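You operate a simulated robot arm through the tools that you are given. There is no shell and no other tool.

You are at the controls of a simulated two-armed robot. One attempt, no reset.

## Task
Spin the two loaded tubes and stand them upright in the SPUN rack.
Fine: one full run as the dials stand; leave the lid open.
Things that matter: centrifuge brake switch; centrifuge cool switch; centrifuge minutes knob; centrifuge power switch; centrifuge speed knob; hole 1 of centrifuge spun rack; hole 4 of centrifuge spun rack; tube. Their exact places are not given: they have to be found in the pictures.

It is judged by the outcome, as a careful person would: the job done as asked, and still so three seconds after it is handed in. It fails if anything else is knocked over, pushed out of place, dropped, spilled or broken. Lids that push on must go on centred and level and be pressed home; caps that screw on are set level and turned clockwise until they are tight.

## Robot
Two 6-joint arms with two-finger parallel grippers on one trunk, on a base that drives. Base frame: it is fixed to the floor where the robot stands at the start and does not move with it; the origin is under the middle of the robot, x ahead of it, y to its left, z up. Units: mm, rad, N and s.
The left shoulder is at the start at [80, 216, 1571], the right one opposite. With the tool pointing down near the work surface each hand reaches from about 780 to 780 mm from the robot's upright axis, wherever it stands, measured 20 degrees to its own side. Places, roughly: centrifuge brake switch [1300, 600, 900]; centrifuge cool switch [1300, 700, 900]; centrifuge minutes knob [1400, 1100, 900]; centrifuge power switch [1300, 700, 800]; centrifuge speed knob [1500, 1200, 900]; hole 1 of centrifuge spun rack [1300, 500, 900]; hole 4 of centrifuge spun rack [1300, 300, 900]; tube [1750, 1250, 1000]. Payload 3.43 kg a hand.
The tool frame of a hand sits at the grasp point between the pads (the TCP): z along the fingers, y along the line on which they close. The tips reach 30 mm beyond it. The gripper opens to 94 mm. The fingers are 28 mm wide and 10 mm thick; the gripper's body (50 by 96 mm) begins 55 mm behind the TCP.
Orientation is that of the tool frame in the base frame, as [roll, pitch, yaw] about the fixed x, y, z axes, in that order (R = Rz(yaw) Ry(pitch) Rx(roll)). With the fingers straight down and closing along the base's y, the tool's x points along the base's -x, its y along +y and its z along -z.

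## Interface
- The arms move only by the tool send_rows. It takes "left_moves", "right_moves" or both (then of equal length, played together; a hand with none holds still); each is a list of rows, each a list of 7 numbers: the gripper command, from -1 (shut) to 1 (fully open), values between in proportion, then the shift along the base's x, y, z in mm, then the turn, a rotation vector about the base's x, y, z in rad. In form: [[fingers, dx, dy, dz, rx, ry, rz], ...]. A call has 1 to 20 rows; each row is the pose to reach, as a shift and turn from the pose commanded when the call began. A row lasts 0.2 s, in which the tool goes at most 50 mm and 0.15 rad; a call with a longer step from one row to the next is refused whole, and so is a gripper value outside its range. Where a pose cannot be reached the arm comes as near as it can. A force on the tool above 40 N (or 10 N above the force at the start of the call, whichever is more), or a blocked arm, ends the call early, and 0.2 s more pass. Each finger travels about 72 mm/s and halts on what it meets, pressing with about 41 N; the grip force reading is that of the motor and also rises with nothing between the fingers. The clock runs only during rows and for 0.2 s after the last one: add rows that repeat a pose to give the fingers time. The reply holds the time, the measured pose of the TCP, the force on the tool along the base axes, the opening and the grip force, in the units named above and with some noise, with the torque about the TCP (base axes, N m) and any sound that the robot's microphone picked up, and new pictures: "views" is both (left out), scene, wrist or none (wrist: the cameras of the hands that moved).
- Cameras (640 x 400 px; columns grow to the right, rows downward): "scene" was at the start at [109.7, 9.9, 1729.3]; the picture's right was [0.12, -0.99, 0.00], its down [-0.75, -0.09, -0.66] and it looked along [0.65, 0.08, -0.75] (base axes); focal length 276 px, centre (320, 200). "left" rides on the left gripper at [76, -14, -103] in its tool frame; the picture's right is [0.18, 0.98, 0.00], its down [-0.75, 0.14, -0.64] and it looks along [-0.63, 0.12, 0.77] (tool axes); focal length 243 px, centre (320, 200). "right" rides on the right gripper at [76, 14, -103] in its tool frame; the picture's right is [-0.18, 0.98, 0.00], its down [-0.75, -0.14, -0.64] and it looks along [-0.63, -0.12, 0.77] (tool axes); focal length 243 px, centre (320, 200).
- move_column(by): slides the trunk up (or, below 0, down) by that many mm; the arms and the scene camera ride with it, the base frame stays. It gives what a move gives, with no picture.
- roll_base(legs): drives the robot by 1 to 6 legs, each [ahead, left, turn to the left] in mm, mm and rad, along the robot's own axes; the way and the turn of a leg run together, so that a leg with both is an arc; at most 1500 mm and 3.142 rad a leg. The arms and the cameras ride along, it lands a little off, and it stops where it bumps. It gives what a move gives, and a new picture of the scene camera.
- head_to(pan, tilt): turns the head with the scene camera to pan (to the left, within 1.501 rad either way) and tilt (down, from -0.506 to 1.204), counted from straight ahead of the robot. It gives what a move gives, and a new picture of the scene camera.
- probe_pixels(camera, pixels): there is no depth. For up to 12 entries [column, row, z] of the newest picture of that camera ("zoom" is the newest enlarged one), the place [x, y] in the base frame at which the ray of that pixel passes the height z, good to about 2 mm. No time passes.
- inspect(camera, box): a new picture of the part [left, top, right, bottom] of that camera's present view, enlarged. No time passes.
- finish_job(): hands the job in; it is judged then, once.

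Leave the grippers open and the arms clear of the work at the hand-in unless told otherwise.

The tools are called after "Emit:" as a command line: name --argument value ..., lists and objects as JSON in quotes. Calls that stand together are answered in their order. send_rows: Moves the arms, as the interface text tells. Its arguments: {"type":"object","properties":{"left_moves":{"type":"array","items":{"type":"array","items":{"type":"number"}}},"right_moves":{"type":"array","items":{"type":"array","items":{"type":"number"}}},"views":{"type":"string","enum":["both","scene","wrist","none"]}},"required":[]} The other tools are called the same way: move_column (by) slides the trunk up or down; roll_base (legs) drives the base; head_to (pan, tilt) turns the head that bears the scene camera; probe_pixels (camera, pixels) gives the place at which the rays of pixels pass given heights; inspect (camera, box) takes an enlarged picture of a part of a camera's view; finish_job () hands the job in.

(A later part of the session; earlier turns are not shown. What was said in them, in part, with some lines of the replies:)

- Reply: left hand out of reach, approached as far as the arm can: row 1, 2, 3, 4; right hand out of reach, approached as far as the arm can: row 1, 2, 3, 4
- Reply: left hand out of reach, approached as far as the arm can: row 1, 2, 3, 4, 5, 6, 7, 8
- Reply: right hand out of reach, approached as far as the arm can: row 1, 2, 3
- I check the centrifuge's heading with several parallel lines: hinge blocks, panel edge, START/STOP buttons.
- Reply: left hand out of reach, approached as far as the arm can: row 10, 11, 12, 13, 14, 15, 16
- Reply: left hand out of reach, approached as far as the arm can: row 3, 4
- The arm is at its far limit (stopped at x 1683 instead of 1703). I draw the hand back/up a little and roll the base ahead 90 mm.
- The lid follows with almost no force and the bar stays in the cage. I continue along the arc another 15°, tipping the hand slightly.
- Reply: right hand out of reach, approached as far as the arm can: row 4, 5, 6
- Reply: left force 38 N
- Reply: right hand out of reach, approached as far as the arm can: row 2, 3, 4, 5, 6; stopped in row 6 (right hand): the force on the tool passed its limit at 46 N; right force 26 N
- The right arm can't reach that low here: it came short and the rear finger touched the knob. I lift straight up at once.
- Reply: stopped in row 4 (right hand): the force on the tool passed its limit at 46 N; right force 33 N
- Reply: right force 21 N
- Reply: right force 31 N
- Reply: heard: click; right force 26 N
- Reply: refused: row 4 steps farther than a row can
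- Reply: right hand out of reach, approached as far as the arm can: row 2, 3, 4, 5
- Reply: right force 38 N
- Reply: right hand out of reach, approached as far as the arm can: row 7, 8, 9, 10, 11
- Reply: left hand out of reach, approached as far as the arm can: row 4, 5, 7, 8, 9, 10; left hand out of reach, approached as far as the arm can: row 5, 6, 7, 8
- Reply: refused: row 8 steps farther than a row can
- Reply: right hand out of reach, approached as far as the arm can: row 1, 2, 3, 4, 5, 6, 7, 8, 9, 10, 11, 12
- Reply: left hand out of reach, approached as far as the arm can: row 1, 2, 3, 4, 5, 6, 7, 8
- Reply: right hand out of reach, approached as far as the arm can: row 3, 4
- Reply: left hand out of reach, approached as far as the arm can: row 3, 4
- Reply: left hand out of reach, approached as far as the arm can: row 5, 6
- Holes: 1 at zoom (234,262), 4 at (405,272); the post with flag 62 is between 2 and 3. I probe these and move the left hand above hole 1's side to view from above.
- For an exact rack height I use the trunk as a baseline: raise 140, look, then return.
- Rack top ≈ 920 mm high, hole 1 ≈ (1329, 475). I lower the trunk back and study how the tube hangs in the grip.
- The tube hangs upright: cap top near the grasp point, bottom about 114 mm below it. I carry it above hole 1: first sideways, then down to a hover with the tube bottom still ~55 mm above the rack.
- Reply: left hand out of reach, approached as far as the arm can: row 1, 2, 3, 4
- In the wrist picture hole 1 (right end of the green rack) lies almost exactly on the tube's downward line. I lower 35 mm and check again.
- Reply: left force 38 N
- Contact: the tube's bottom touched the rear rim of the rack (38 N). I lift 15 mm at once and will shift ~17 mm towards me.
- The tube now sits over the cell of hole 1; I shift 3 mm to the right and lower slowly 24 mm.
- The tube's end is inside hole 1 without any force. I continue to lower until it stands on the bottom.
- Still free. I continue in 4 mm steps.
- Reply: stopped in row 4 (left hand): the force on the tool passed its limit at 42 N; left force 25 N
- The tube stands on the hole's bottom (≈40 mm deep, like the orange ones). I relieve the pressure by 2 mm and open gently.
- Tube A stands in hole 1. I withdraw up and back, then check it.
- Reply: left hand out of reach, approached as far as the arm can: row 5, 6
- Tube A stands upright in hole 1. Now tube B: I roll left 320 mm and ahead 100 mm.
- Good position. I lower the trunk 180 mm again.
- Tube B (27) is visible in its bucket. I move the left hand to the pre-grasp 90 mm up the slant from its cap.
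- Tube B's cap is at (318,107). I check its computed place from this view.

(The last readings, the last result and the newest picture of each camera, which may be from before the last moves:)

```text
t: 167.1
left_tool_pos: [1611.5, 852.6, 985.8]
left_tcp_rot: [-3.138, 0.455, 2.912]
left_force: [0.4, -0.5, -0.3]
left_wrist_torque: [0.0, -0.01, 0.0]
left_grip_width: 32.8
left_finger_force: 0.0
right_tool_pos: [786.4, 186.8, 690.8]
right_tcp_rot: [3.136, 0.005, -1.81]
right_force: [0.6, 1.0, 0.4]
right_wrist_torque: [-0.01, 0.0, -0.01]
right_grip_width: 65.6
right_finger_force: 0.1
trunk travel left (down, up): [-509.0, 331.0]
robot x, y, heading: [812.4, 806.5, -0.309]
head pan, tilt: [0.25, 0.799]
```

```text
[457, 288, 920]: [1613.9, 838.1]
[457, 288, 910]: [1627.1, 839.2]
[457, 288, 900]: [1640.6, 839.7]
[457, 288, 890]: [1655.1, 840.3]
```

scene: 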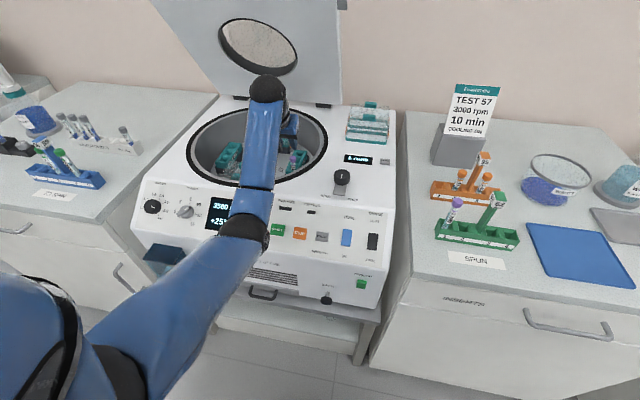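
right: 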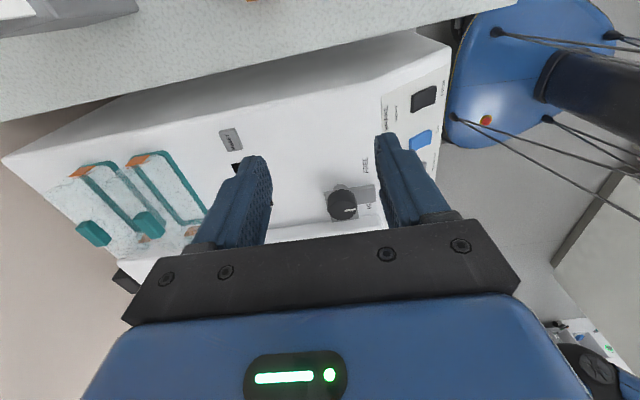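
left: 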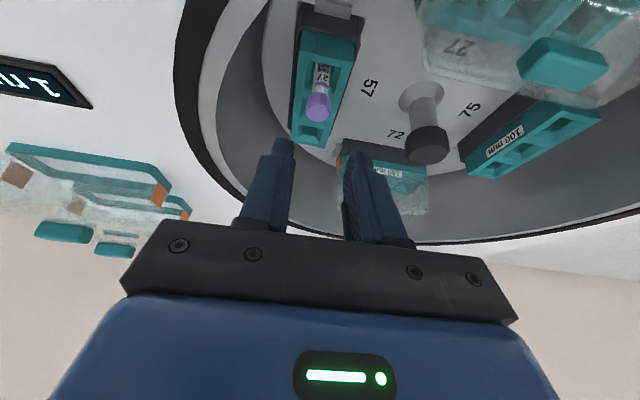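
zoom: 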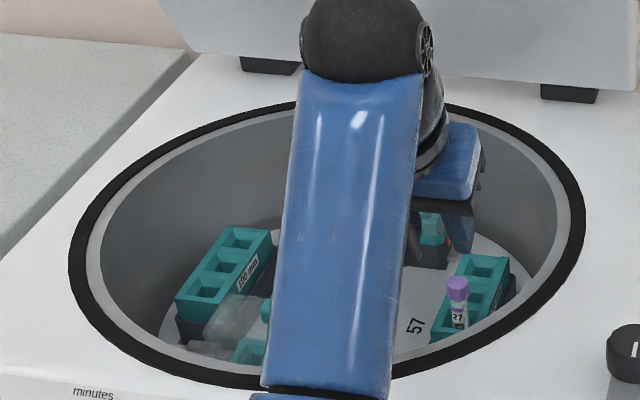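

Emit:
send_rows --left_moves '[[-0.33, 6, -5, -18, 0, 0, 0], [-0.33, 12, -7, -36, 0, 0, 0], [-0.33, 17, -8.5, -52, 0, 0, 0], [-0.33, 20, -9.5, -62, 0, 0, 0], [-0.33, 20, -9.5, -62, 0, 0, 0]]' --views "wrist"

Emit:
inspect --camera "left" --box '[220, 60, 420, 240]'

Emit:
inspect --camera "scene" --box '[230, 100, 330, 190]'

```text
t: 168.3
left_tool_pos: [1632.1, 844.3, 925.6]
left_tcp_rot: [-3.138, 0.455, 2.911]
left_force: [-0.2, 0.5, -0.2]
left_wrist_torque: [-0.04, -0.01, 0.01]
left_grip_width: 31.7
left_finger_force: 0.2
right_tool_pos: [786.8, 187.2, 692.5]
right_tcp_rot: [3.136, 0.005, -1.81]
right_force: [-0.6, -0.1, 0.8]
right_wrist_torque: [0.02, 0.0, 0.0]
right_grip_width: 65.7
right_finger_force: 0.0
trunk travel left (down, up): [-509.0, 331.0]
robot x, y, heading: [819.7, 804.4, -0.305]
head pan, tilt: [0.25, 0.799]
```

left: 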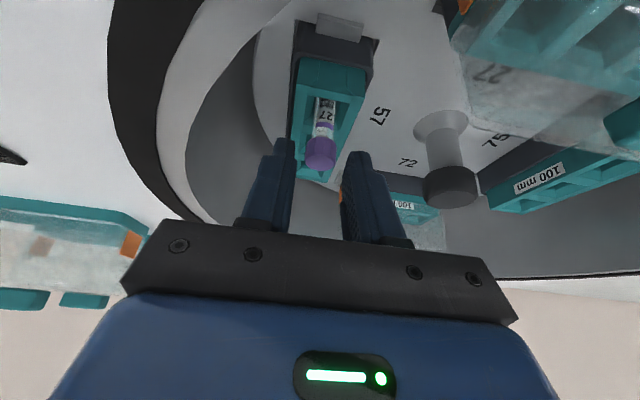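

```text
2.22 times, centred on (320, 150) of left
```

zoom: 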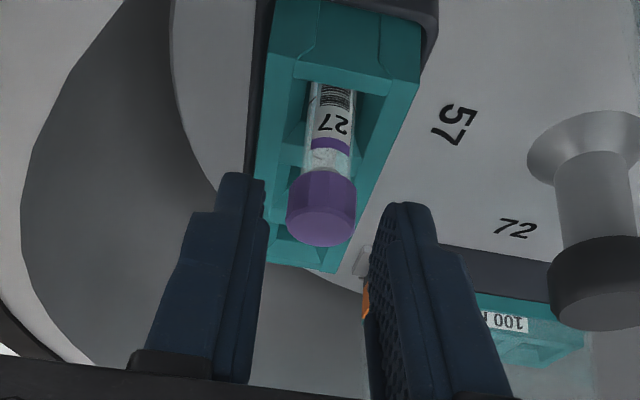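

```text
4.44 times, centred on (280, 145) of scene
```

zoom: 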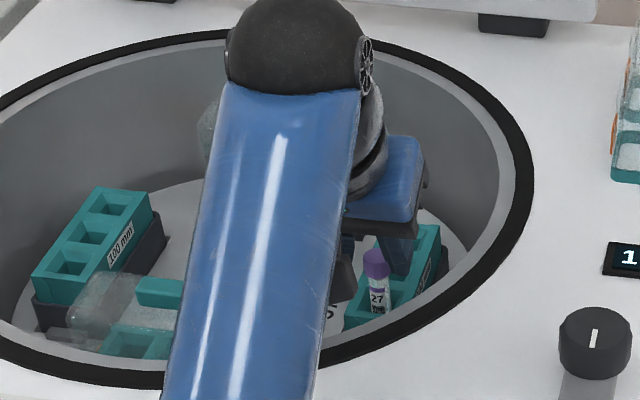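

The geometry matches the approach to tube A. I go the remaining 17 mm forward and 22 mm down and look.

Emit:
send_rows --left_moves '[[-0.33, 6, -1.5, -8, 0, 0, 0], [-0.33, 12, -3, -15, 0, 0, 0], [-0.33, 16.5, -4.2, -22, 0, 0, 0], [-0.33, 16.5, -4.2, -22, 0, 0, 0]]' --views "wrist"

Emit:
inspect --camera "left" --box '[220, 60, 420, 240]'

Emit:
inspect --camera "scene" --box '[230, 100, 330, 190]'

```text
t: 169.3
left_tool_pos: [1646.2, 838.1, 903.7]
left_tcp_rot: [-3.137, 0.458, 2.91]
left_force: [-0.4, 0.0, 0.0]
left_wrist_torque: [0.0, -0.02, -0.03]
left_grip_width: 31.3
left_finger_force: 0.1
right_tool_pos: [786.8, 186.5, 694.1]
right_tcp_rot: [3.137, 0.007, -1.811]
right_force: [0.2, -0.8, 0.4]
right_wrist_torque: [0.01, 0.01, 0.0]
right_grip_width: 65.9
right_finger_force: 0.1
trunk travel left (down, up): [-509.0, 331.0]
robot x, y, heading: [815.2, 807.4, -0.308]
head pan, tilt: [0.25, 0.799]
```

left: 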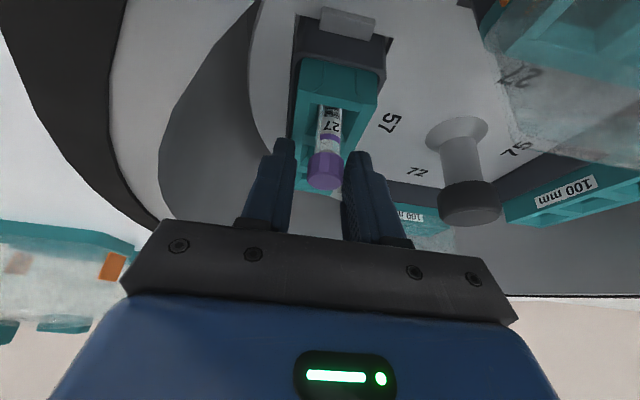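

```text
2.22 times, centred on (320, 150) of left
```

zoom: 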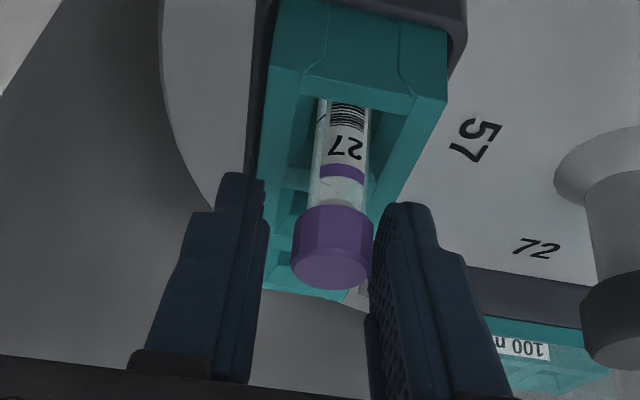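

```text
4.44 times, centred on (280, 145) of scene
```

zoom: 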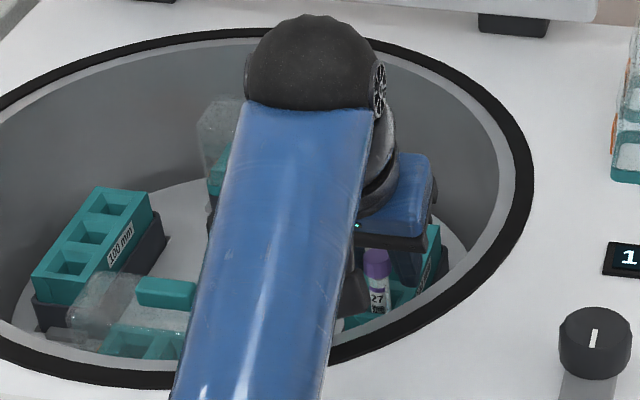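

Same appearance as with tube A. I shift 3 mm left and close.

Emit:
send_rows --left_moves '[[-0.33, 0.7, 2.8, 0, 0, 0, 0], [-0.45, 0.7, 2.8, 0, 0, 0, 0], [-0.6, 0.7, 2.8, 0, 0, 0, 0], [-0.8, 0.7, 2.8, 0, 0, 0, 0], [-0.8, 0.7, 2.8, 0, 0, 0, 0]]' --views "wrist"

```text
t: 170.5
left_tool_pos: [1647.3, 841.8, 902.4]
left_tcp_rot: [-3.138, 0.454, 2.91]
left_force: [-0.9, -0.4, -0.5]
left_wrist_torque: [0.0, 0.01, 0.02]
left_grip_width: 18.1
left_finger_force: 41.2
right_tool_pos: [786.6, 186.4, 692.1]
right_tcp_rot: [3.138, 0.005, -1.81]
right_force: [-0.1, 0.2, -0.5]
right_wrist_torque: [0.04, 0.01, 0.02]
right_grip_width: 65.8
right_finger_force: 0.0
trunk travel left (down, up): [-509.0, 331.0]
robot x, y, heading: [815.8, 809.5, -0.303]
head pan, tilt: [0.25, 0.799]
```

left: 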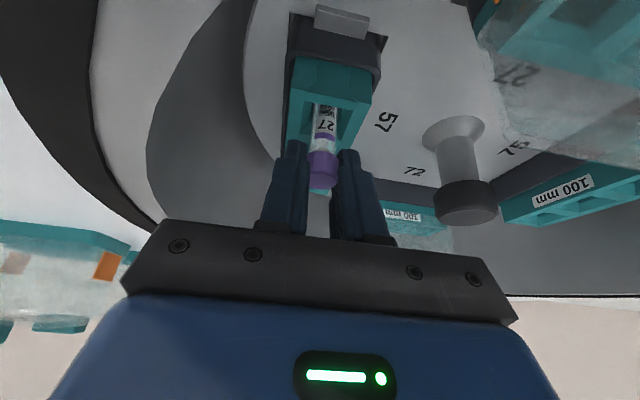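

Gripped (18.1 mm). I lift tube B straight up.

Emit:
send_rows --left_moves '[[-0.8, 0, 0, 10, 0, 0, 0], [-0.8, 0, 0, 22, 0, 0, 0], [-0.8, 0, 0, 36, 0, 0, 0], [-0.8, 0, 0, 50, 0, 0, 0], [-0.8, 0, 0, 66, 0, 0, 0], [-0.8, 0, 0, 84, 0, 0, 0], [-0.8, 0, 0, 102, 0, 0, 0], [-0.8, 0, 0, 120, 0, 0, 0], [-0.8, -20, 5, 140, 0, 0, 0], [-0.8, -50, 12, 160, 0, 0, 0], [-0.8, -50, 12, 160, 0, 0, 0]]' --views "both"

Emit:
inspect --camera "scene" --box '[190, 50, 330, 180]'

```text
t: 172.9
left_tool_pos: [1599.2, 853.5, 1064.6]
left_tcp_rot: [-3.139, 0.452, 2.912]
left_force: [0.3, -0.2, -0.9]
left_wrist_torque: [0.0, -0.02, 0.02]
left_grip_width: 18.6
left_finger_force: 40.4
right_tool_pos: [786.8, 187.1, 692.8]
right_tcp_rot: [3.135, 0.006, -1.813]
right_force: [-0.5, -0.6, 0.5]
right_wrist_torque: [0.04, 0.0, -0.01]
right_grip_width: 65.8
right_finger_force: 0.1
trunk travel left (down, up): [-509.0, 331.0]
robot x, y, heading: [818.8, 812.6, -0.304]
head pan, tilt: [0.25, 0.799]
```

scene: 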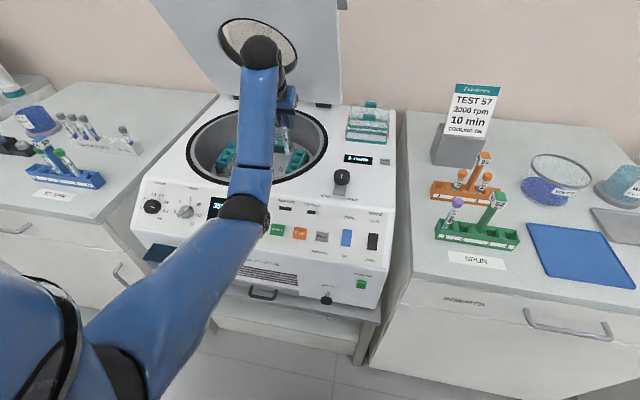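
left: 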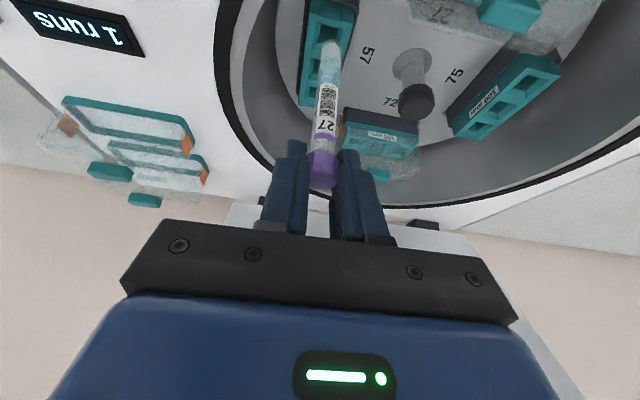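

```text
3.08 times, centred on (260, 115) of scene
```

zoom: 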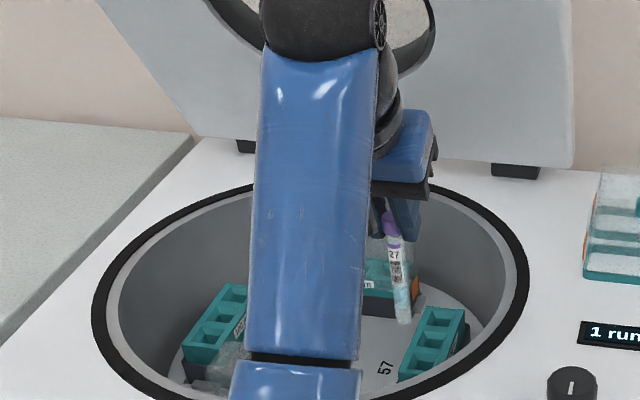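

Tube B is out. Trunk up 180, then drive back 100 and right 465 mm so that hole 4 comes where hole 1 was.

Emit:
move_column --by 180

Emit:
roll_base --legs '[[-100, 0, 0], [0, -465, 0]]'

Emit:
head_to --pan 0.15 --tilt 0.85

Emit:
inspect --camera "scene" --box '[280, 140, 400, 240]'

```text
t: 174.9
left_tool_pos: [1597.6, 852.9, 1243.7]
left_tcp_rot: [-3.138, 0.455, 2.913]
left_force: [-0.4, -0.1, -0.6]
left_wrist_torque: [0.0, -0.01, 0.03]
left_grip_width: 18.4
left_finger_force: 41.2
right_tool_pos: [787.2, 186.6, 872.4]
right_tcp_rot: [3.137, 0.006, -1.811]
right_force: [-0.2, -0.4, 0.6]
right_wrist_torque: [-0.02, -0.02, 0.0]
right_grip_width: 65.8
right_finger_force: 0.2
trunk travel left (down, up): [-689.0, 151.0]
robot x, y, heading: [816.7, 803.0, -0.301]
head pan, tilt: [0.25, 0.799]
```

```text
t: 178.4
left_tool_pos: [1364.8, 444.3, 1244.6]
left_tcp_rot: [-3.136, 0.454, 2.907]
left_force: [-0.3, 0.0, -0.4]
left_wrist_torque: [-0.02, -0.01, 0.02]
left_grip_width: 18.4
left_finger_force: 40.3
right_tool_pos: [550.2, -220.1, 873.6]
right_tcp_rot: [3.137, 0.003, -1.815]
right_force: [0.1, -0.7, -1.1]
right_wrist_torque: [-0.04, 0.01, 0.01]
right_grip_width: 65.7
right_finger_force: 0.1
trunk travel left (down, up): [-689.0, 151.0]
robot x, y, heading: [581.5, 397.0, -0.31]
head pan, tilt: [0.25, 0.799]
```

scene: 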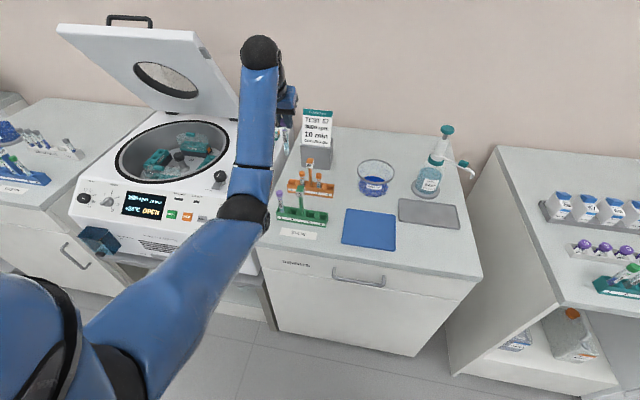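

```text
t: 179.1
left_tool_pos: [1364.9, 443.7, 1244.1]
left_tcp_rot: [-3.138, 0.453, 2.906]
left_force: [0.1, -1.0, -0.4]
left_wrist_torque: [-0.03, 0.0, 0.01]
left_grip_width: 18.3
left_finger_force: 41.0
right_tool_pos: [550.8, -222.5, 872.1]
right_tcp_rot: [3.135, 0.005, -1.817]
right_force: [0.2, 1.0, 0.2]
right_wrist_torque: [0.0, -0.01, 0.02]
right_grip_width: 65.7
right_finger_force: 0.0
trunk travel left (down, up): [-689.0, 151.0]
robot x, y, heading: [582.5, 397.5, -0.306]
head pan, tilt: [0.15, 0.85]
```

scene: 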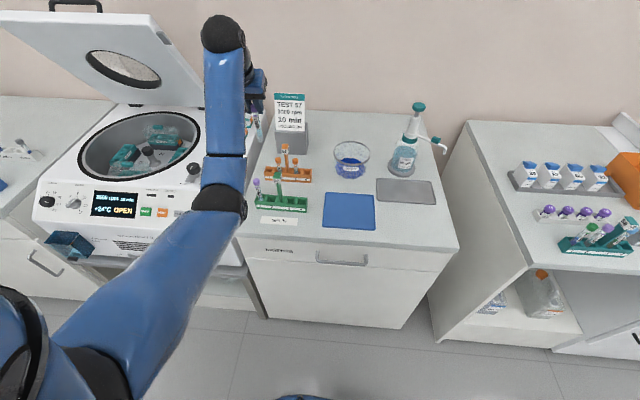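

```text
4.00 times, centred on (340, 190) of scene
```

zoom: 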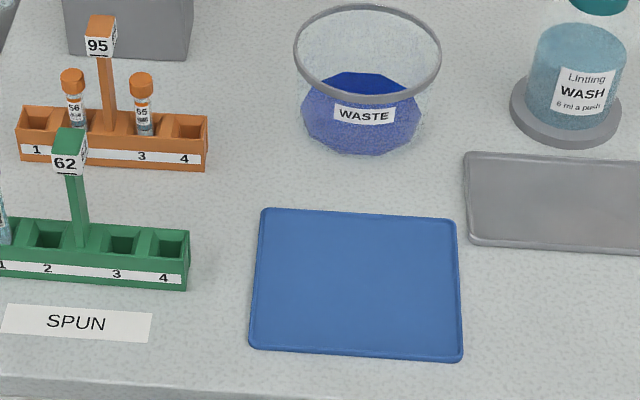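

Hole 4 should need the grasp point at about (1280, 338). I move above it at height, then lower to a hover (TCP z ≈ 1085).

Emit:
send_rows --left_moves '[[-0.8, -25, -31, 0, 0, 0, 0], [-0.8, -50, -62, 0, 0, 0, 0], [-0.8, -75, -92, 0, 0, 0, 0], [-0.8, -85.4, -105.7, -20, 0, 0, 0], [-0.8, -85.4, -105.7, -60, 0, 0, 0], [-0.8, -85.4, -105.7, -100, 0, 0, 0], [-0.8, -85.4, -105.7, -135, 0, 0, 0], [-0.8, -85.4, -105.7, -159, 0, 0, 0], [-0.8, -85.4, -105.7, -159, 0, 0, 0]]' --views "both"

Emit:
inspect --camera "left" --box '[240, 0, 400, 100]'

Emit:
inspect --camera "scene" --box '[230, 140, 330, 220]'

```text
t: 181.1
left_tool_pos: [1276.5, 338.2, 1085.5]
left_tcp_rot: [-3.138, 0.455, 2.907]
left_force: [-0.2, -0.3, 0.1]
left_wrist_torque: [0.05, 0.03, 0.01]
left_grip_width: 18.4
left_finger_force: 40.9
left hand out of reach, approached as far as the arm can: row 1, 2, 3, 4, 5
right_tool_pos: [549.4, -222.7, 871.6]
right_tcp_rot: [3.138, 0.005, -1.814]
right_force: [-0.1, 0.4, 0.0]
right_wrist_torque: [0.01, 0.04, 0.03]
right_grip_width: 65.7
right_finger_force: 0.1
trunk travel left (down, up): [-689.0, 151.0]
robot x, y, heading: [581.8, 397.5, -0.307]
head pan, tilt: [0.15, 0.85]
```

scene: 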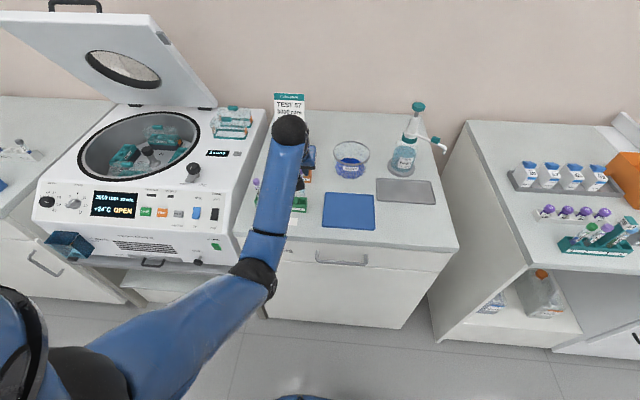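
left: 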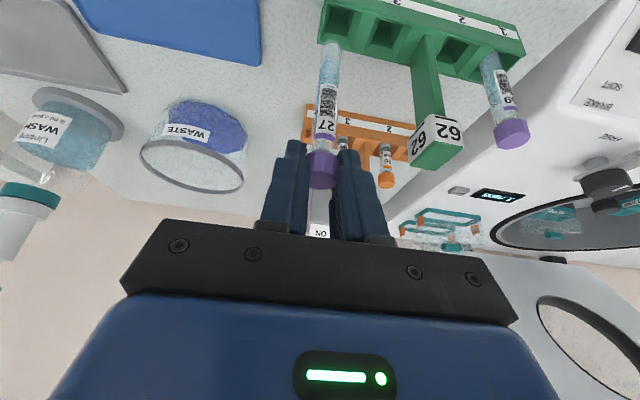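

```text
4.00 times, centred on (320, 50) of left
```

zoom: 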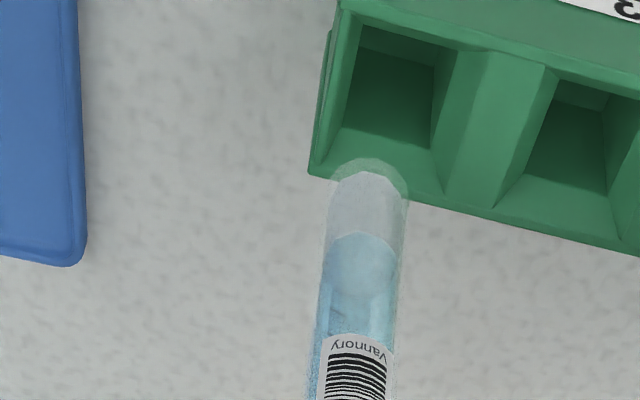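

```text
5.00 times, centred on (280, 180) of scene
```

zoom: 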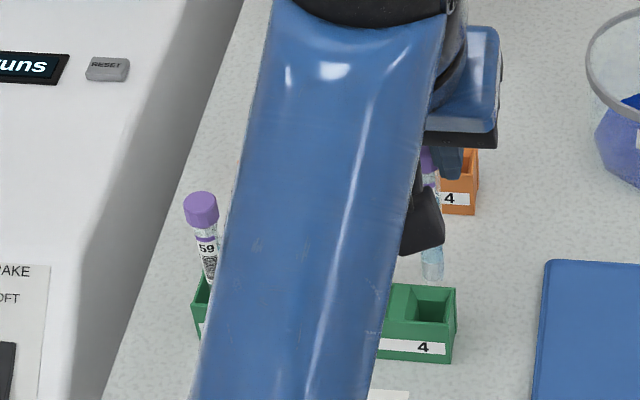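

Compared with the good alignment at hole 1, the tube must go about 7 mm further forward. I shift and lower slowly to the point where its end is inside the cell.

Emit:
send_rows --left_moves '[[-0.8, 3.5, -0.8, 0, 0, 0, 0], [-0.8, 6.8, -1.5, -6, 0, 0, 0], [-0.8, 6.8, -1.5, -12, 0, 0, 0], [-0.8, 6.8, -1.5, -17, 0, 0, 0], [-0.8, 6.8, -1.5, -17, 0, 0, 0]]' --views "both"

Emit:
inspect --camera "left" --box '[240, 0, 400, 100]'

Emit:
inspect --camera "scene" --box '[250, 140, 350, 220]'

```text
t: 182.3
left_tool_pos: [1284.5, 336.2, 1068.9]
left_tcp_rot: [-3.138, 0.454, 2.908]
left_force: [0.1, -0.1, -0.5]
left_wrist_torque: [0.01, 0.0, 0.01]
left_grip_width: 18.4
left_finger_force: 40.8
right_tool_pos: [550.8, -222.1, 873.3]
right_tcp_rot: [3.139, 0.005, -1.816]
right_force: [-0.3, 0.8, 0.7]
right_wrist_torque: [-0.02, 0.0, 0.01]
right_grip_width: 65.7
right_finger_force: 0.0
trunk travel left (down, up): [-689.0, 151.0]
robot x, y, heading: [581.3, 397.2, -0.303]
head pan, tilt: [0.15, 0.85]
```

scene: 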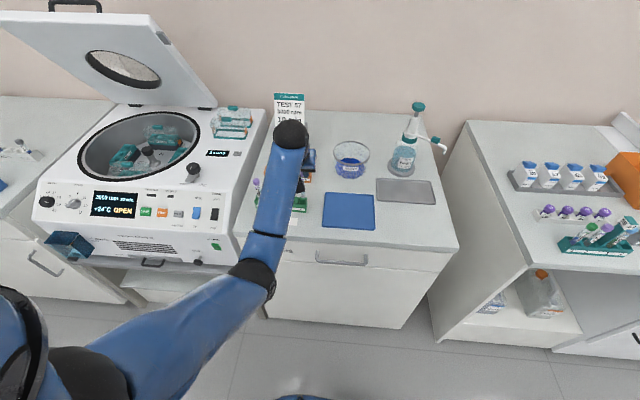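
left: 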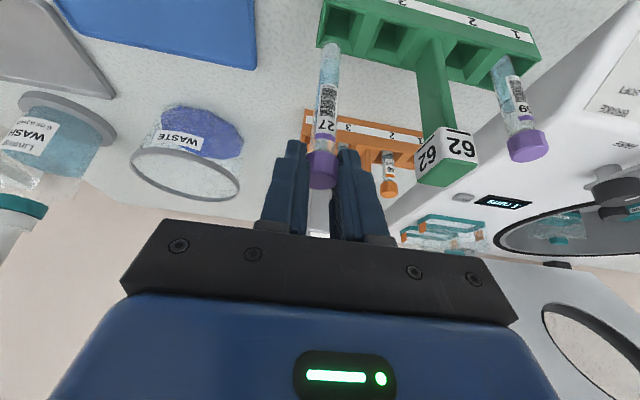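

```text
4.00 times, centred on (320, 50) of left
```

zoom: 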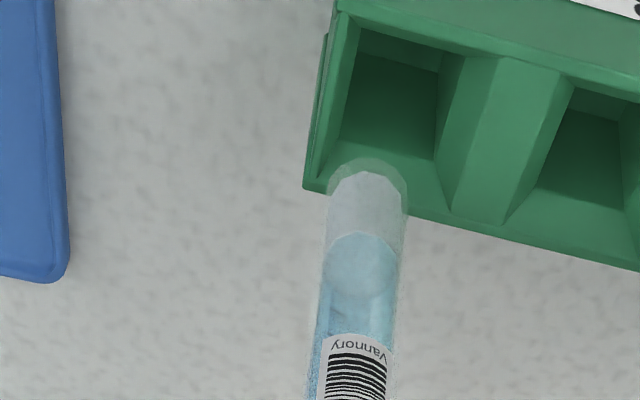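

```text
5.00 times, centred on (300, 180) of scene
```

zoom: 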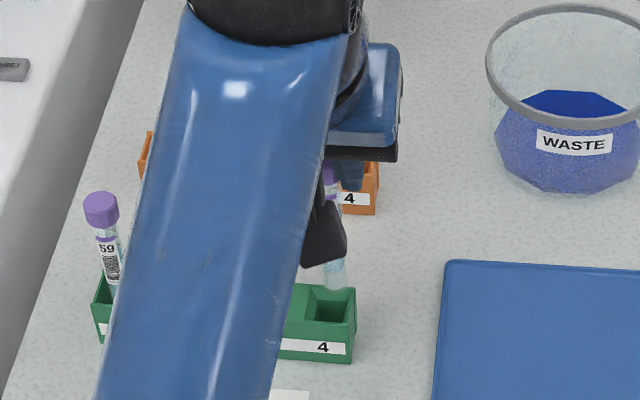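

Both views say: 4 mm back and 3 mm to the left. I correct at this height and look again.

Emit:
send_rows --left_moves '[[-0.8, -2, 2, 2, 0, 0, 0], [-0.8, -3.7, 3.9, 2, 0, 0, 0], [-0.8, -3.7, 3.9, 0, 0, 0, 0], [-0.8, -3.7, 3.9, 0, 0, 0, 0]]' --views "wrist"

Emit:
inspect --camera "left" --box '[240, 0, 400, 100]'

Emit:
inspect --camera "scene" --box '[270, 170, 350, 230]'

```text
t: 183.3
left_tool_pos: [1281.9, 340.2, 1068.8]
left_tcp_rot: [-3.139, 0.456, 2.908]
left_force: [0.6, 0.4, -0.5]
left_wrist_torque: [-0.04, 0.0, 0.01]
left_grip_width: 18.4
left_finger_force: 41.5
right_tool_pos: [550.3, -222.5, 872.2]
right_tcp_rot: [3.136, 0.005, -1.815]
right_force: [0.0, -0.1, -0.2]
right_wrist_torque: [-0.05, -0.03, 0.0]
right_grip_width: 65.6
right_finger_force: 0.1
trunk travel left (down, up): [-689.0, 151.0]
robot x, y, heading: [582.1, 394.1, -0.308]
head pan, tilt: [0.15, 0.85]
```

left: 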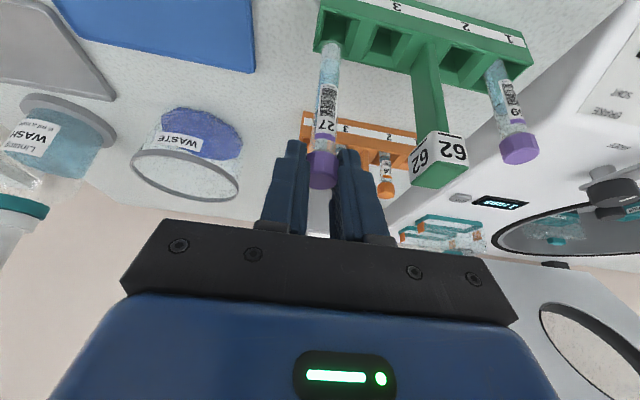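

```text
4.00 times, centred on (320, 50) of left
```

zoom: 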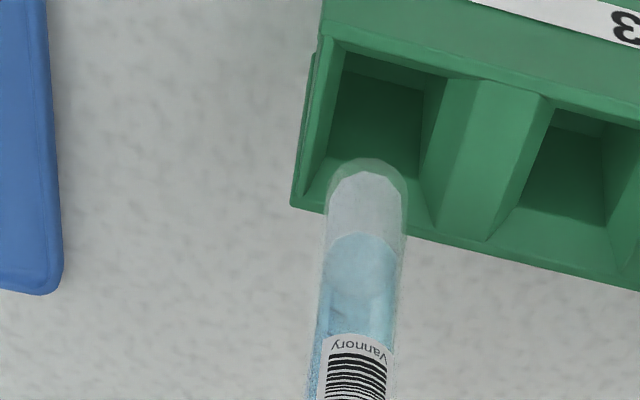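

```text
6.67 times, centred on (310, 200) of scene
```

zoom: 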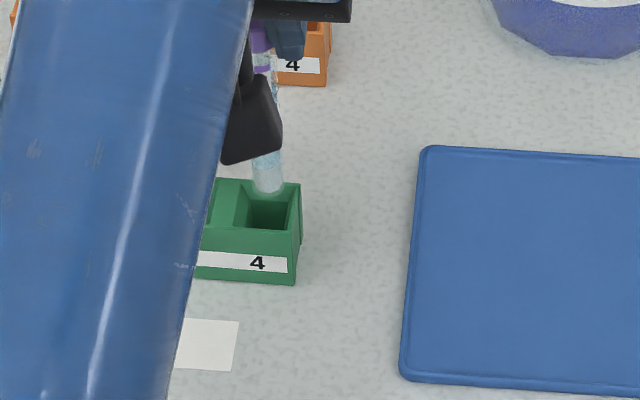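

Alignment now matches that of hole 1. I lower slowly.

Emit:
send_rows --left_moves '[[-0.8, 0, 0, -3, 0, 0, 0], [-0.8, 0, 0, -6, 0, 0, 0], [-0.8, 0, 0, -9, 0, 0, 0], [-0.8, 0, 0, -12, 0, 0, 0], [-0.8, 0, 0, -15, 0, 0, 0], [-0.8, 0, 0, -15, 0, 0, 0]]' --views "wrist"

Emit:
inspect --camera "left" --box '[240, 0, 400, 100]'

Emit:
inspect --camera "scene" --box '[270, 170, 350, 230]'

```text
t: 184.7
left_tool_pos: [1281.7, 338.8, 1052.2]
left_tcp_rot: [-3.14, 0.455, 2.908]
left_force: [0.1, -0.5, 0.5]
left_wrist_torque: [0.01, -0.02, 0.04]
left_grip_width: 18.4
left_finger_force: 41.1
right_tool_pos: [550.8, -220.7, 873.5]
right_tcp_rot: [3.136, 0.004, -1.815]
right_force: [0.4, -0.2, 0.1]
right_wrist_torque: [-0.01, 0.02, 0.01]
right_grip_width: 66.0
right_finger_force: 0.0
trunk travel left (down, up): [-689.0, 151.0]
robot x, y, heading: [580.7, 398.9, -0.303]
head pan, tilt: [0.15, 0.85]
```

left: 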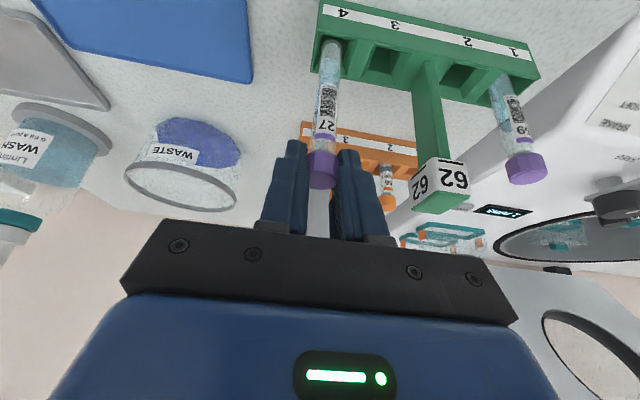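

```text
4.00 times, centred on (320, 50) of left
```

zoom: 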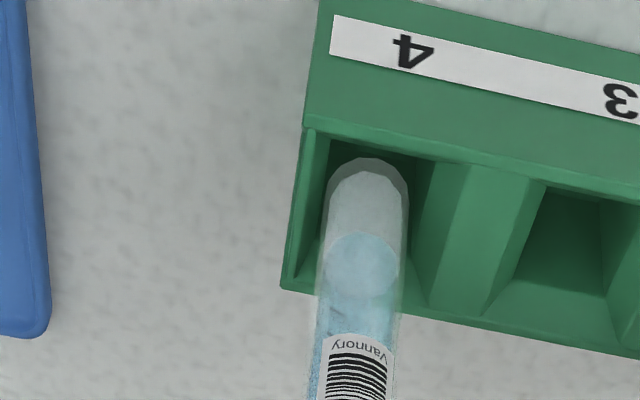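

```text
6.67 times, centred on (310, 200) of scene
```

zoom: 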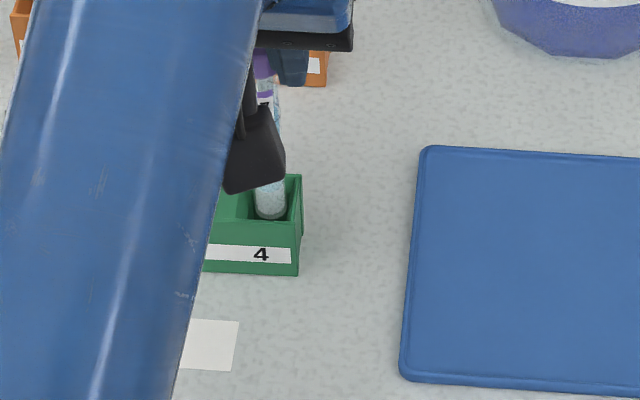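

The end of tube B is inside hole 4. I lower on until it stands.

Emit:
send_rows --left_moves '[[-0.8, 0, 0, -6, 0, 0, 0], [-0.8, 0, 0, -12, 0, 0, 0], [-0.8, 0, 0, -18, 0, 0, 0], [-0.8, 0, 0, -22, 0, 0, 0], [-0.8, 0, 0, -25, 0, 0, 0], [-0.8, 0, 0, -27, 0, 0, 0]]' --views "wrist"

```text
t: 186.1
left_tool_pos: [1283.0, 338.2, 1025.2]
left_tcp_rot: [-3.138, 0.454, 2.906]
left_force: [-0.1, -0.1, -0.2]
left_wrist_torque: [0.0, -0.03, -0.01]
left_grip_width: 18.5
left_finger_force: 41.3
right_tool_pos: [550.1, -221.9, 873.1]
right_tcp_rot: [3.136, 0.006, -1.814]
right_force: [-0.2, -0.5, 0.4]
right_wrist_torque: [-0.01, -0.02, -0.01]
right_grip_width: 65.6
right_finger_force: 0.1
trunk travel left (down, up): [-689.0, 151.0]
robot x, y, heading: [584.6, 396.8, -0.31]
head pan, tilt: [0.15, 0.85]
```

left: 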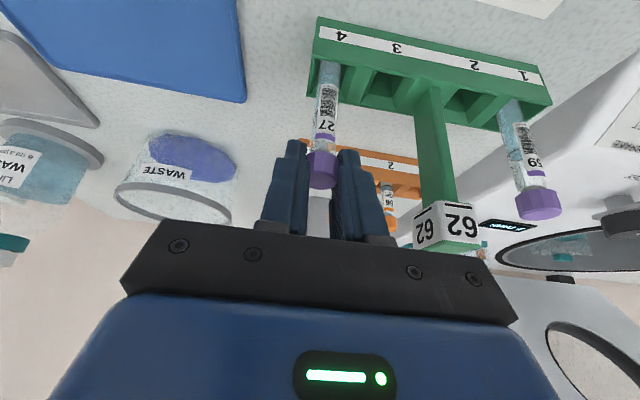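

Nearly there; 2 mm steps now.

Emit:
send_rows --left_moves '[[-0.8, 0, 0, -2, 0, 0, 0], [-0.8, 0, 0, -4, 0, 0, 0], [-0.8, 0, 0, -6, 0, 0, 0], [-0.8, 0, 0, -8, 0, 0, 0], [-0.8, 0, 0, -8, 0, 0, 0]]' --views "none"

```text
t: 187.3
left_tool_pos: [1280.6, 339.2, 1022.9]
left_tcp_rot: [-3.137, 0.467, 2.907]
left_force: [4.7, -1.0, 29.6]
left_wrist_torque: [-0.11, -0.74, 0.0]
left_grip_width: 18.5
left_finger_force: 41.1
right_tool_pos: [548.2, -220.8, 872.8]
right_tcp_rot: [3.14, 0.006, -1.815]
right_force: [0.6, 0.2, 0.3]
right_wrist_torque: [0.04, 0.0, -0.01]
right_grip_width: 65.8
right_finger_force: 0.1
trunk travel left (down, up): [-689.0, 151.0]
robot x, y, heading: [583.0, 396.2, -0.305]
head pan, tilt: [0.15, 0.85]
```

Tube B stands on the bottom (30 N reaction). I relieve and open gently.

Emit:
send_rows --left_moves '[[-0.8, 0, 0, 3, 0, 0, 0], [-0.8, 0, 0, 5, 0, 0, 0], [-0.55, 0, 0, 5, 0, 0, 0], [-0.4, 0, 0, 5, 0, 0, 0], [-0.3, 0, 0, 5, 0, 0, 0], [-0.3, 0, 0, 5, 0, 0, 0]]' --views "wrist"

Emit:
inspect --camera "left" --box '[240, 0, 440, 220]'

```text
t: 188.7
left_tool_pos: [1280.5, 339.1, 1022.9]
left_tcp_rot: [-3.138, 0.454, 2.907]
left_force: [0.4, 0.3, -0.2]
left_wrist_torque: [-0.01, 0.01, 0.01]
left_grip_width: 33.0
left_finger_force: 0.0
right_tool_pos: [550.2, -221.7, 872.8]
right_tcp_rot: [3.135, 0.005, -1.814]
right_force: [-0.4, -0.2, -0.3]
right_wrist_torque: [0.0, -0.01, 0.0]
right_grip_width: 65.8
right_finger_force: 0.0
trunk travel left (down, up): [-689.0, 151.0]
robot x, y, heading: [581.1, 399.1, -0.306]
head pan, tilt: [0.15, 0.85]
```

left: 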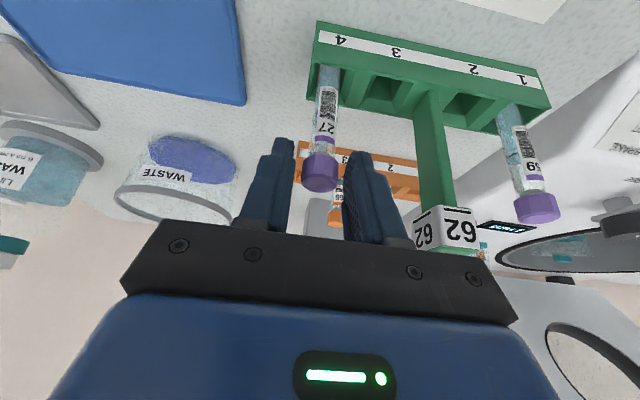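

```text
1.82 times, centred on (340, 110) of left
```

zoom: 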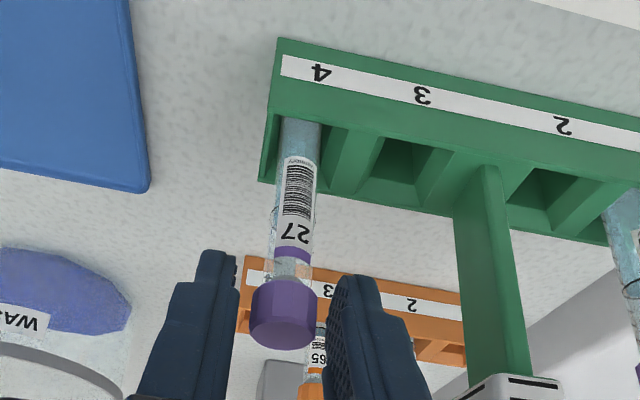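

Both tubes stand. I withdraw the left hand up and back and look at the result.

Emit:
send_rows --left_moves '[[-0.3, -3, 1, 12, 0, 0, 0], [-0.3, -10, 3, 35, 0, 0, 0], [-0.3, -18, 5, 70, 0, 0, 0], [-0.3, -22, 6, 110, 0, 0, 0], [-0.3, -22, 6, 140, 0, 0, 0], [-0.3, 0, 0, 180, 0, 0, 0], [-0.3, 0, 0, 180, 0, 0, 0]]' --views "both"

Emit:
inspect --camera "scene" --box '[230, 130, 350, 230]'

```text
t: 190.3
left_tool_pos: [1293.6, 331.3, 1195.4]
left_tcp_rot: [-3.138, 0.455, 2.908]
left_force: [0.3, 0.3, 0.6]
left_wrist_torque: [-0.04, -0.02, 0.02]
left_grip_width: 33.2
left_finger_force: 0.2
left hand out of reach, approached as far as the arm can: row 5, 6, 7
right_tool_pos: [550.2, -221.4, 873.6]
right_tcp_rot: [3.137, 0.005, -1.815]
right_force: [0.5, 0.7, 0.2]
right_wrist_torque: [0.01, 0.0, 0.0]
right_grip_width: 65.7
right_finger_force: 0.1
trunk travel left (down, up): [-689.0, 151.0]
robot x, y, heading: [584.0, 396.3, -0.305]
head pan, tilt: [0.15, 0.85]
```

scene: 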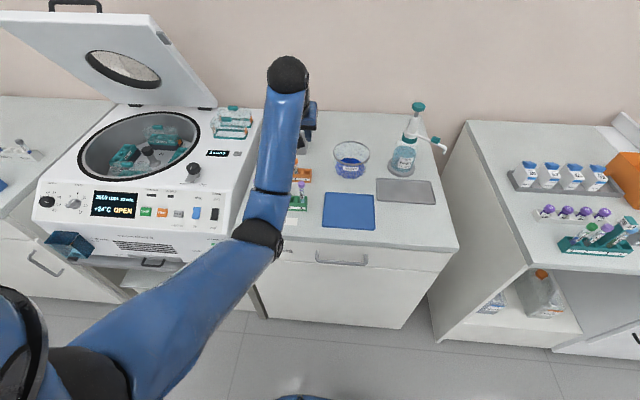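
left: 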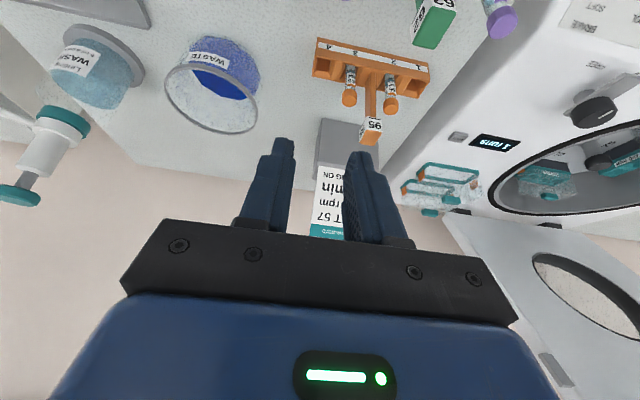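

```text
4.00 times, centred on (290, 180) of scene
```

zoom: 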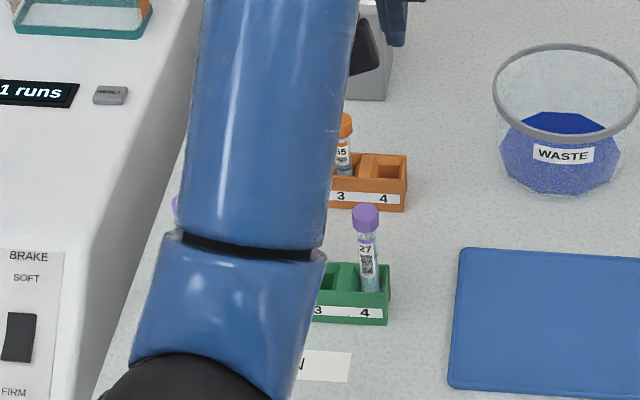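

Tube 27 stands in hole 4. I drive back 330 mm so that the arms are clear of the bench, and then open the grippers.

Emit:
roll_base --legs '[[-330, 0, 0]]'

Emit:
send_rows --left_moves '[[0.3, 0, 0, 0, 0, 0, 0], [0.8, 0, 0, 0, 0, 0, 0], [1, 0, 0, 0, 0, 0, 0], [1, 0, 0, 0, 0, 0, 0], [1, 0, 0, 0, 0, 0, 0]]' --right_moves '[[0.6, 0, 0, 0, 0, 0, 0], [0.8, 0, 0, 0, 0, 0, 0], [1, 0, 0, 0, 0, 0, 0], [1, 0, 0, 0, 0, 0, 0], [1, 0, 0, 0, 0, 0, 0]]' --views "scene"

Emit:
head_to --pan 0.25 --tilt 0.6

Emit:
inspect --camera "scene" --box '[230, 140, 390, 240]'

```text
t: 192.5
left_tool_pos: [983.2, 435.1, 1193.1]
left_tcp_rot: [-3.137, 0.455, 2.913]
left_force: [0.7, 0.1, -0.1]
left_wrist_torque: [-0.02, 0.01, 0.01]
left_grip_width: 32.8
left_finger_force: 0.0
right_tool_pos: [242.8, -123.6, 871.0]
right_tcp_rot: [3.134, 0.006, -1.808]
right_force: [0.6, 0.3, -0.3]
right_wrist_torque: [0.01, 0.01, 0.0]
right_grip_width: 65.9
right_finger_force: 0.0
trunk travel left (down, up): [-689.0, 151.0]
robot x, y, heading: [269.5, 494.9, -0.301]
head pan, tilt: [0.15, 0.85]
```

scene: 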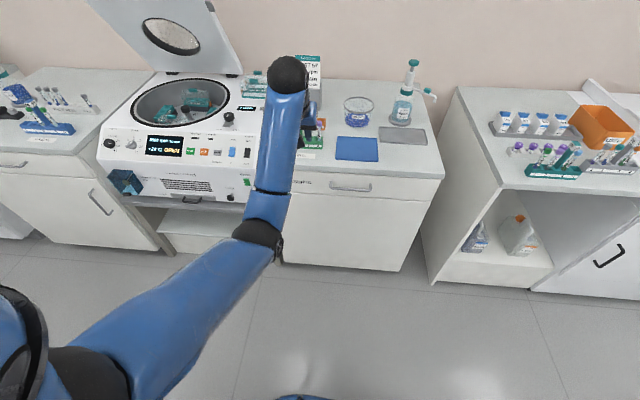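

```text
t: 193.7
left_tool_pos: [981.6, 435.1, 1194.0]
left_tcp_rot: [-3.137, 0.456, 2.916]
left_force: [0.2, 0.0, -1.3]
left_wrist_torque: [0.04, 0.01, -0.02]
left_grip_width: 94.1
left_finger_force: 0.2
right_tool_pos: [239.8, -122.3, 872.7]
right_tcp_rot: [3.136, 0.004, -1.808]
right_force: [-0.4, -0.4, 0.4]
right_wrist_torque: [-0.02, 0.0, 0.0]
right_grip_width: 94.1
right_finger_force: 0.1
trunk travel left (down, up): [-689.0, 151.0]
robot x, y, heading: [266.0, 494.1, -0.303]
head pan, tilt: [0.15, 0.85]
```

scene: 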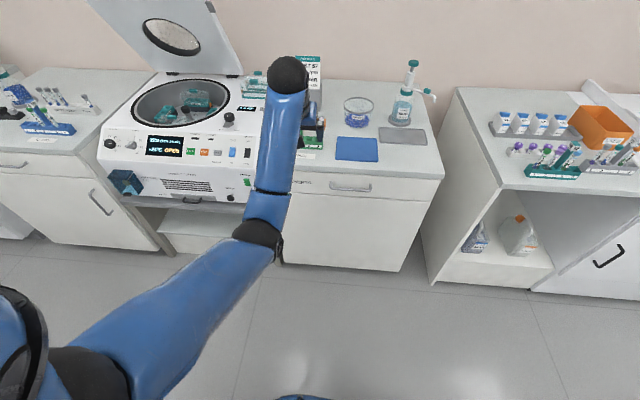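

```text
t: 194.4
left_tool_pos: [981.4, 435.4, 1194.5]
left_tcp_rot: [-3.138, 0.455, 2.915]
left_force: [-0.1, 0.2, 0.5]
left_wrist_torque: [0.01, -0.01, 0.0]
left_grip_width: 94.1
left_finger_force: 0.1
right_tool_pos: [240.7, -123.6, 872.4]
right_tcp_rot: [3.136, 0.005, -1.808]
right_force: [0.4, -0.1, 1.0]
right_wrist_torque: [0.0, 0.01, 0.02]
right_grip_width: 93.8
right_finger_force: 0.1
trunk travel left (down, up): [-689.0, 151.0]
robot x, y, heading: [271.0, 498.7, -0.305]
head pan, tilt: [0.25, 0.6]
```

scene: 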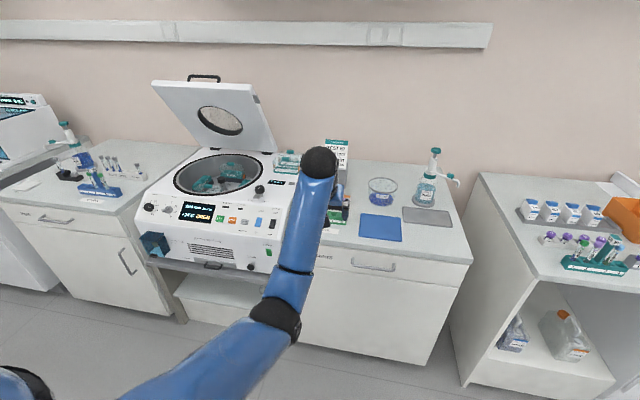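

```text
4.00 times, centred on (310, 190) of scene
```

zoom: 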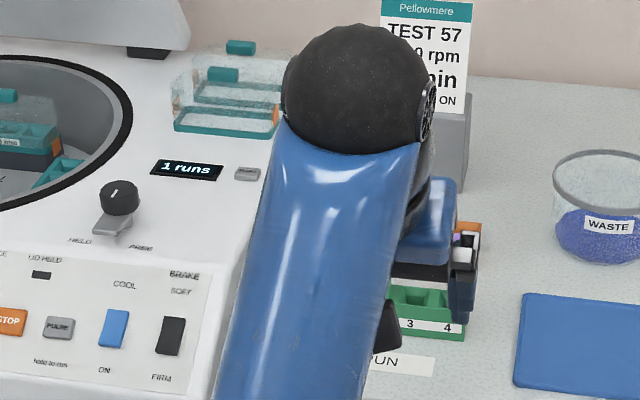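

The arm hides the rack. I roll left 350 mm in the aisle for an unobstructed final check.

Emit:
roll_base --legs '[[0, 380, 0]]'

Emit:
head_to --pan -0.1 --tilt 0.6

Emit:
inspect --camera "scene" --box '[330, 140, 490, 240]'

Emit:
inspect --camera "scene" --box '[150, 80, 390, 280]'

```text
t: 196.8
left_tool_pos: [1093.9, 788.1, 1194.0]
left_tcp_rot: [-3.139, 0.456, 2.904]
left_force: [0.4, 0.5, -0.1]
left_wrist_torque: [-0.01, 0.02, 0.0]
left_grip_width: 93.8
left_finger_force: 0.1
right_tool_pos: [348.3, 234.9, 872.9]
right_tcp_rot: [3.135, 0.008, -1.817]
right_force: [-0.3, -0.8, 0.7]
right_wrist_torque: [0.05, 0.01, 0.01]
right_grip_width: 94.2
right_finger_force: 0.1
trunk travel left (down, up): [-689.0, 151.0]
robot x, y, heading: [379.8, 852.4, -0.308]
head pan, tilt: [0.25, 0.6]
```

scene: 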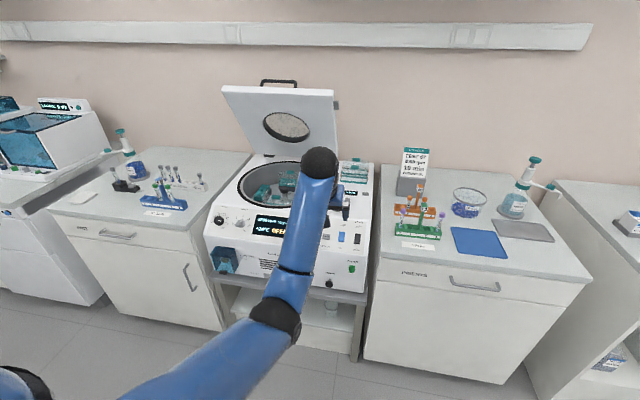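

```text
t: 197.7
left_tool_pos: [1094.7, 791.3, 1193.4]
left_tcp_rot: [-3.139, 0.455, 2.905]
left_force: [0.0, -0.2, 0.5]
left_wrist_torque: [-0.04, 0.01, 0.02]
left_grip_width: 94.0
left_finger_force: 0.1
right_tool_pos: [348.8, 238.7, 873.2]
right_tcp_rot: [3.136, 0.004, -1.816]
right_force: [0.3, -0.2, -0.4]
right_wrist_torque: [-0.03, -0.01, -0.02]
right_grip_width: 94.0
right_finger_force: 0.1
trunk travel left (down, up): [-689.0, 151.0]
robot x, y, heading: [387.4, 856.0, -0.306]
head pan, tilt: [-0.099, 0.6]
```

scene: 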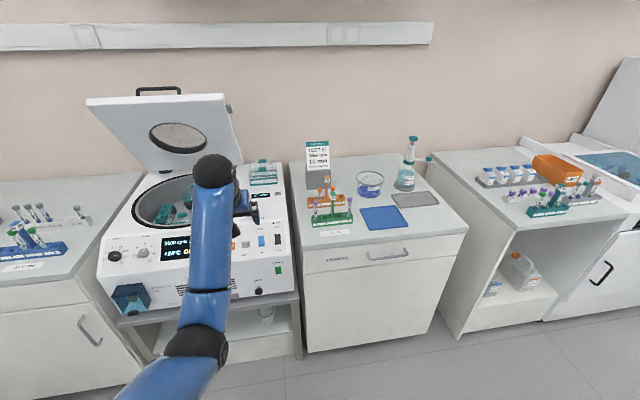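

```text
4.00 times, centred on (410, 190) of scene
```

zoom: 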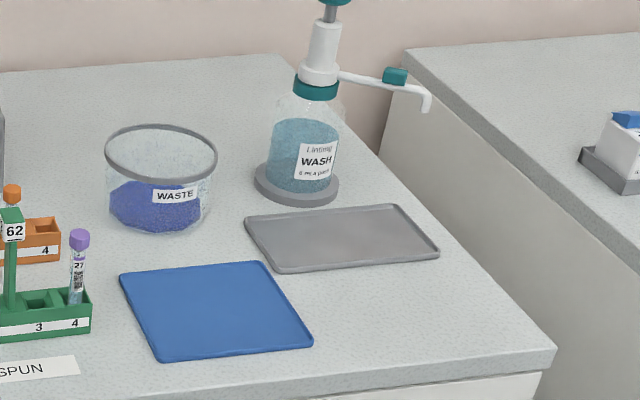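

```text
2.00 times, centred on (270, 180) of scene
```

zoom: 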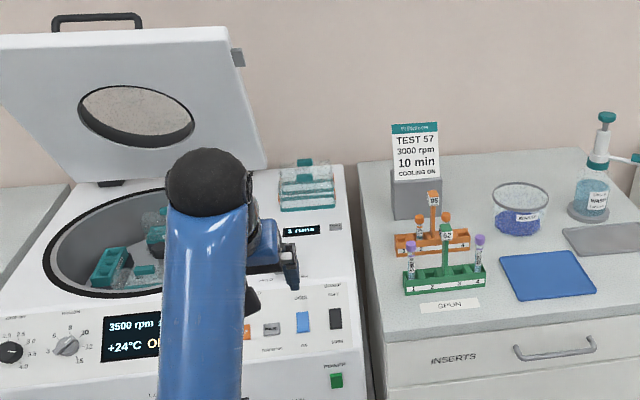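

Emit:
inspect --camera "scene" --box '[295, 165, 375, 240]'

```text
5.33 times, centred on (335, 202) of scene
```

zoom: 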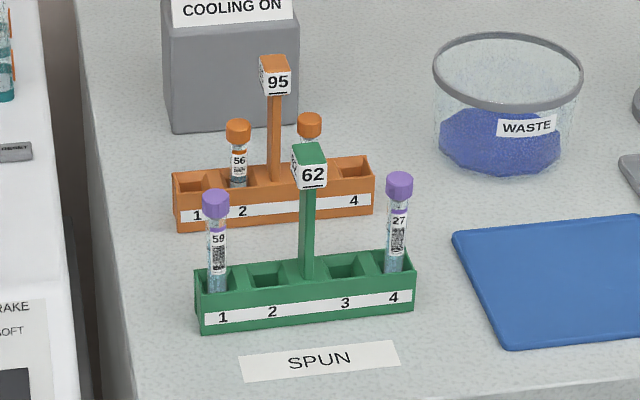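

Both tubes (59 in hole 1, 27 in hole 4) stand upright in the SPUN rack. The lid is open, the counter shows 1 run, the dials and switches are untouched, the grippers are open and the arms are clear. I hand in.

Emit:
finish_job

```text
The job is handed in.
```

The two loaded tubes had one full run and now stand upright in the SPUN rack, tube 59 in hole 1 and tube 27 in hole 4. I've handed the job in.

- **Run:** it went at 3500 rpm for 10 minutes, as the dials stood. The display read DONE, the run counter shows 1, and the imbalance lamp was dark whenever I looked.
- **Settings:** I did not touch the dials or the cool, brake and power switches. The card by the rack says 3000 rpm with cooling on for TEST 57. I followed your instruction instead, so the chamber warmed from 22 to 26 °C during the run.
- **Centrifuge:** the lid is open, and the HELD/FREE knob is back where it was at the start.
- **Bumps along the way:** a finger pressed on the HELD/FREE knob, and later on the plate beneath it. While lowering tube 59 I also touched the rack's rear rim. I backed off each time and saw no damage or shift afterwards.

The two clear bucket lids on the deck stayed where they were, so these two buckets ran without lids. Both grippers are open and the arms are clear of the bench.
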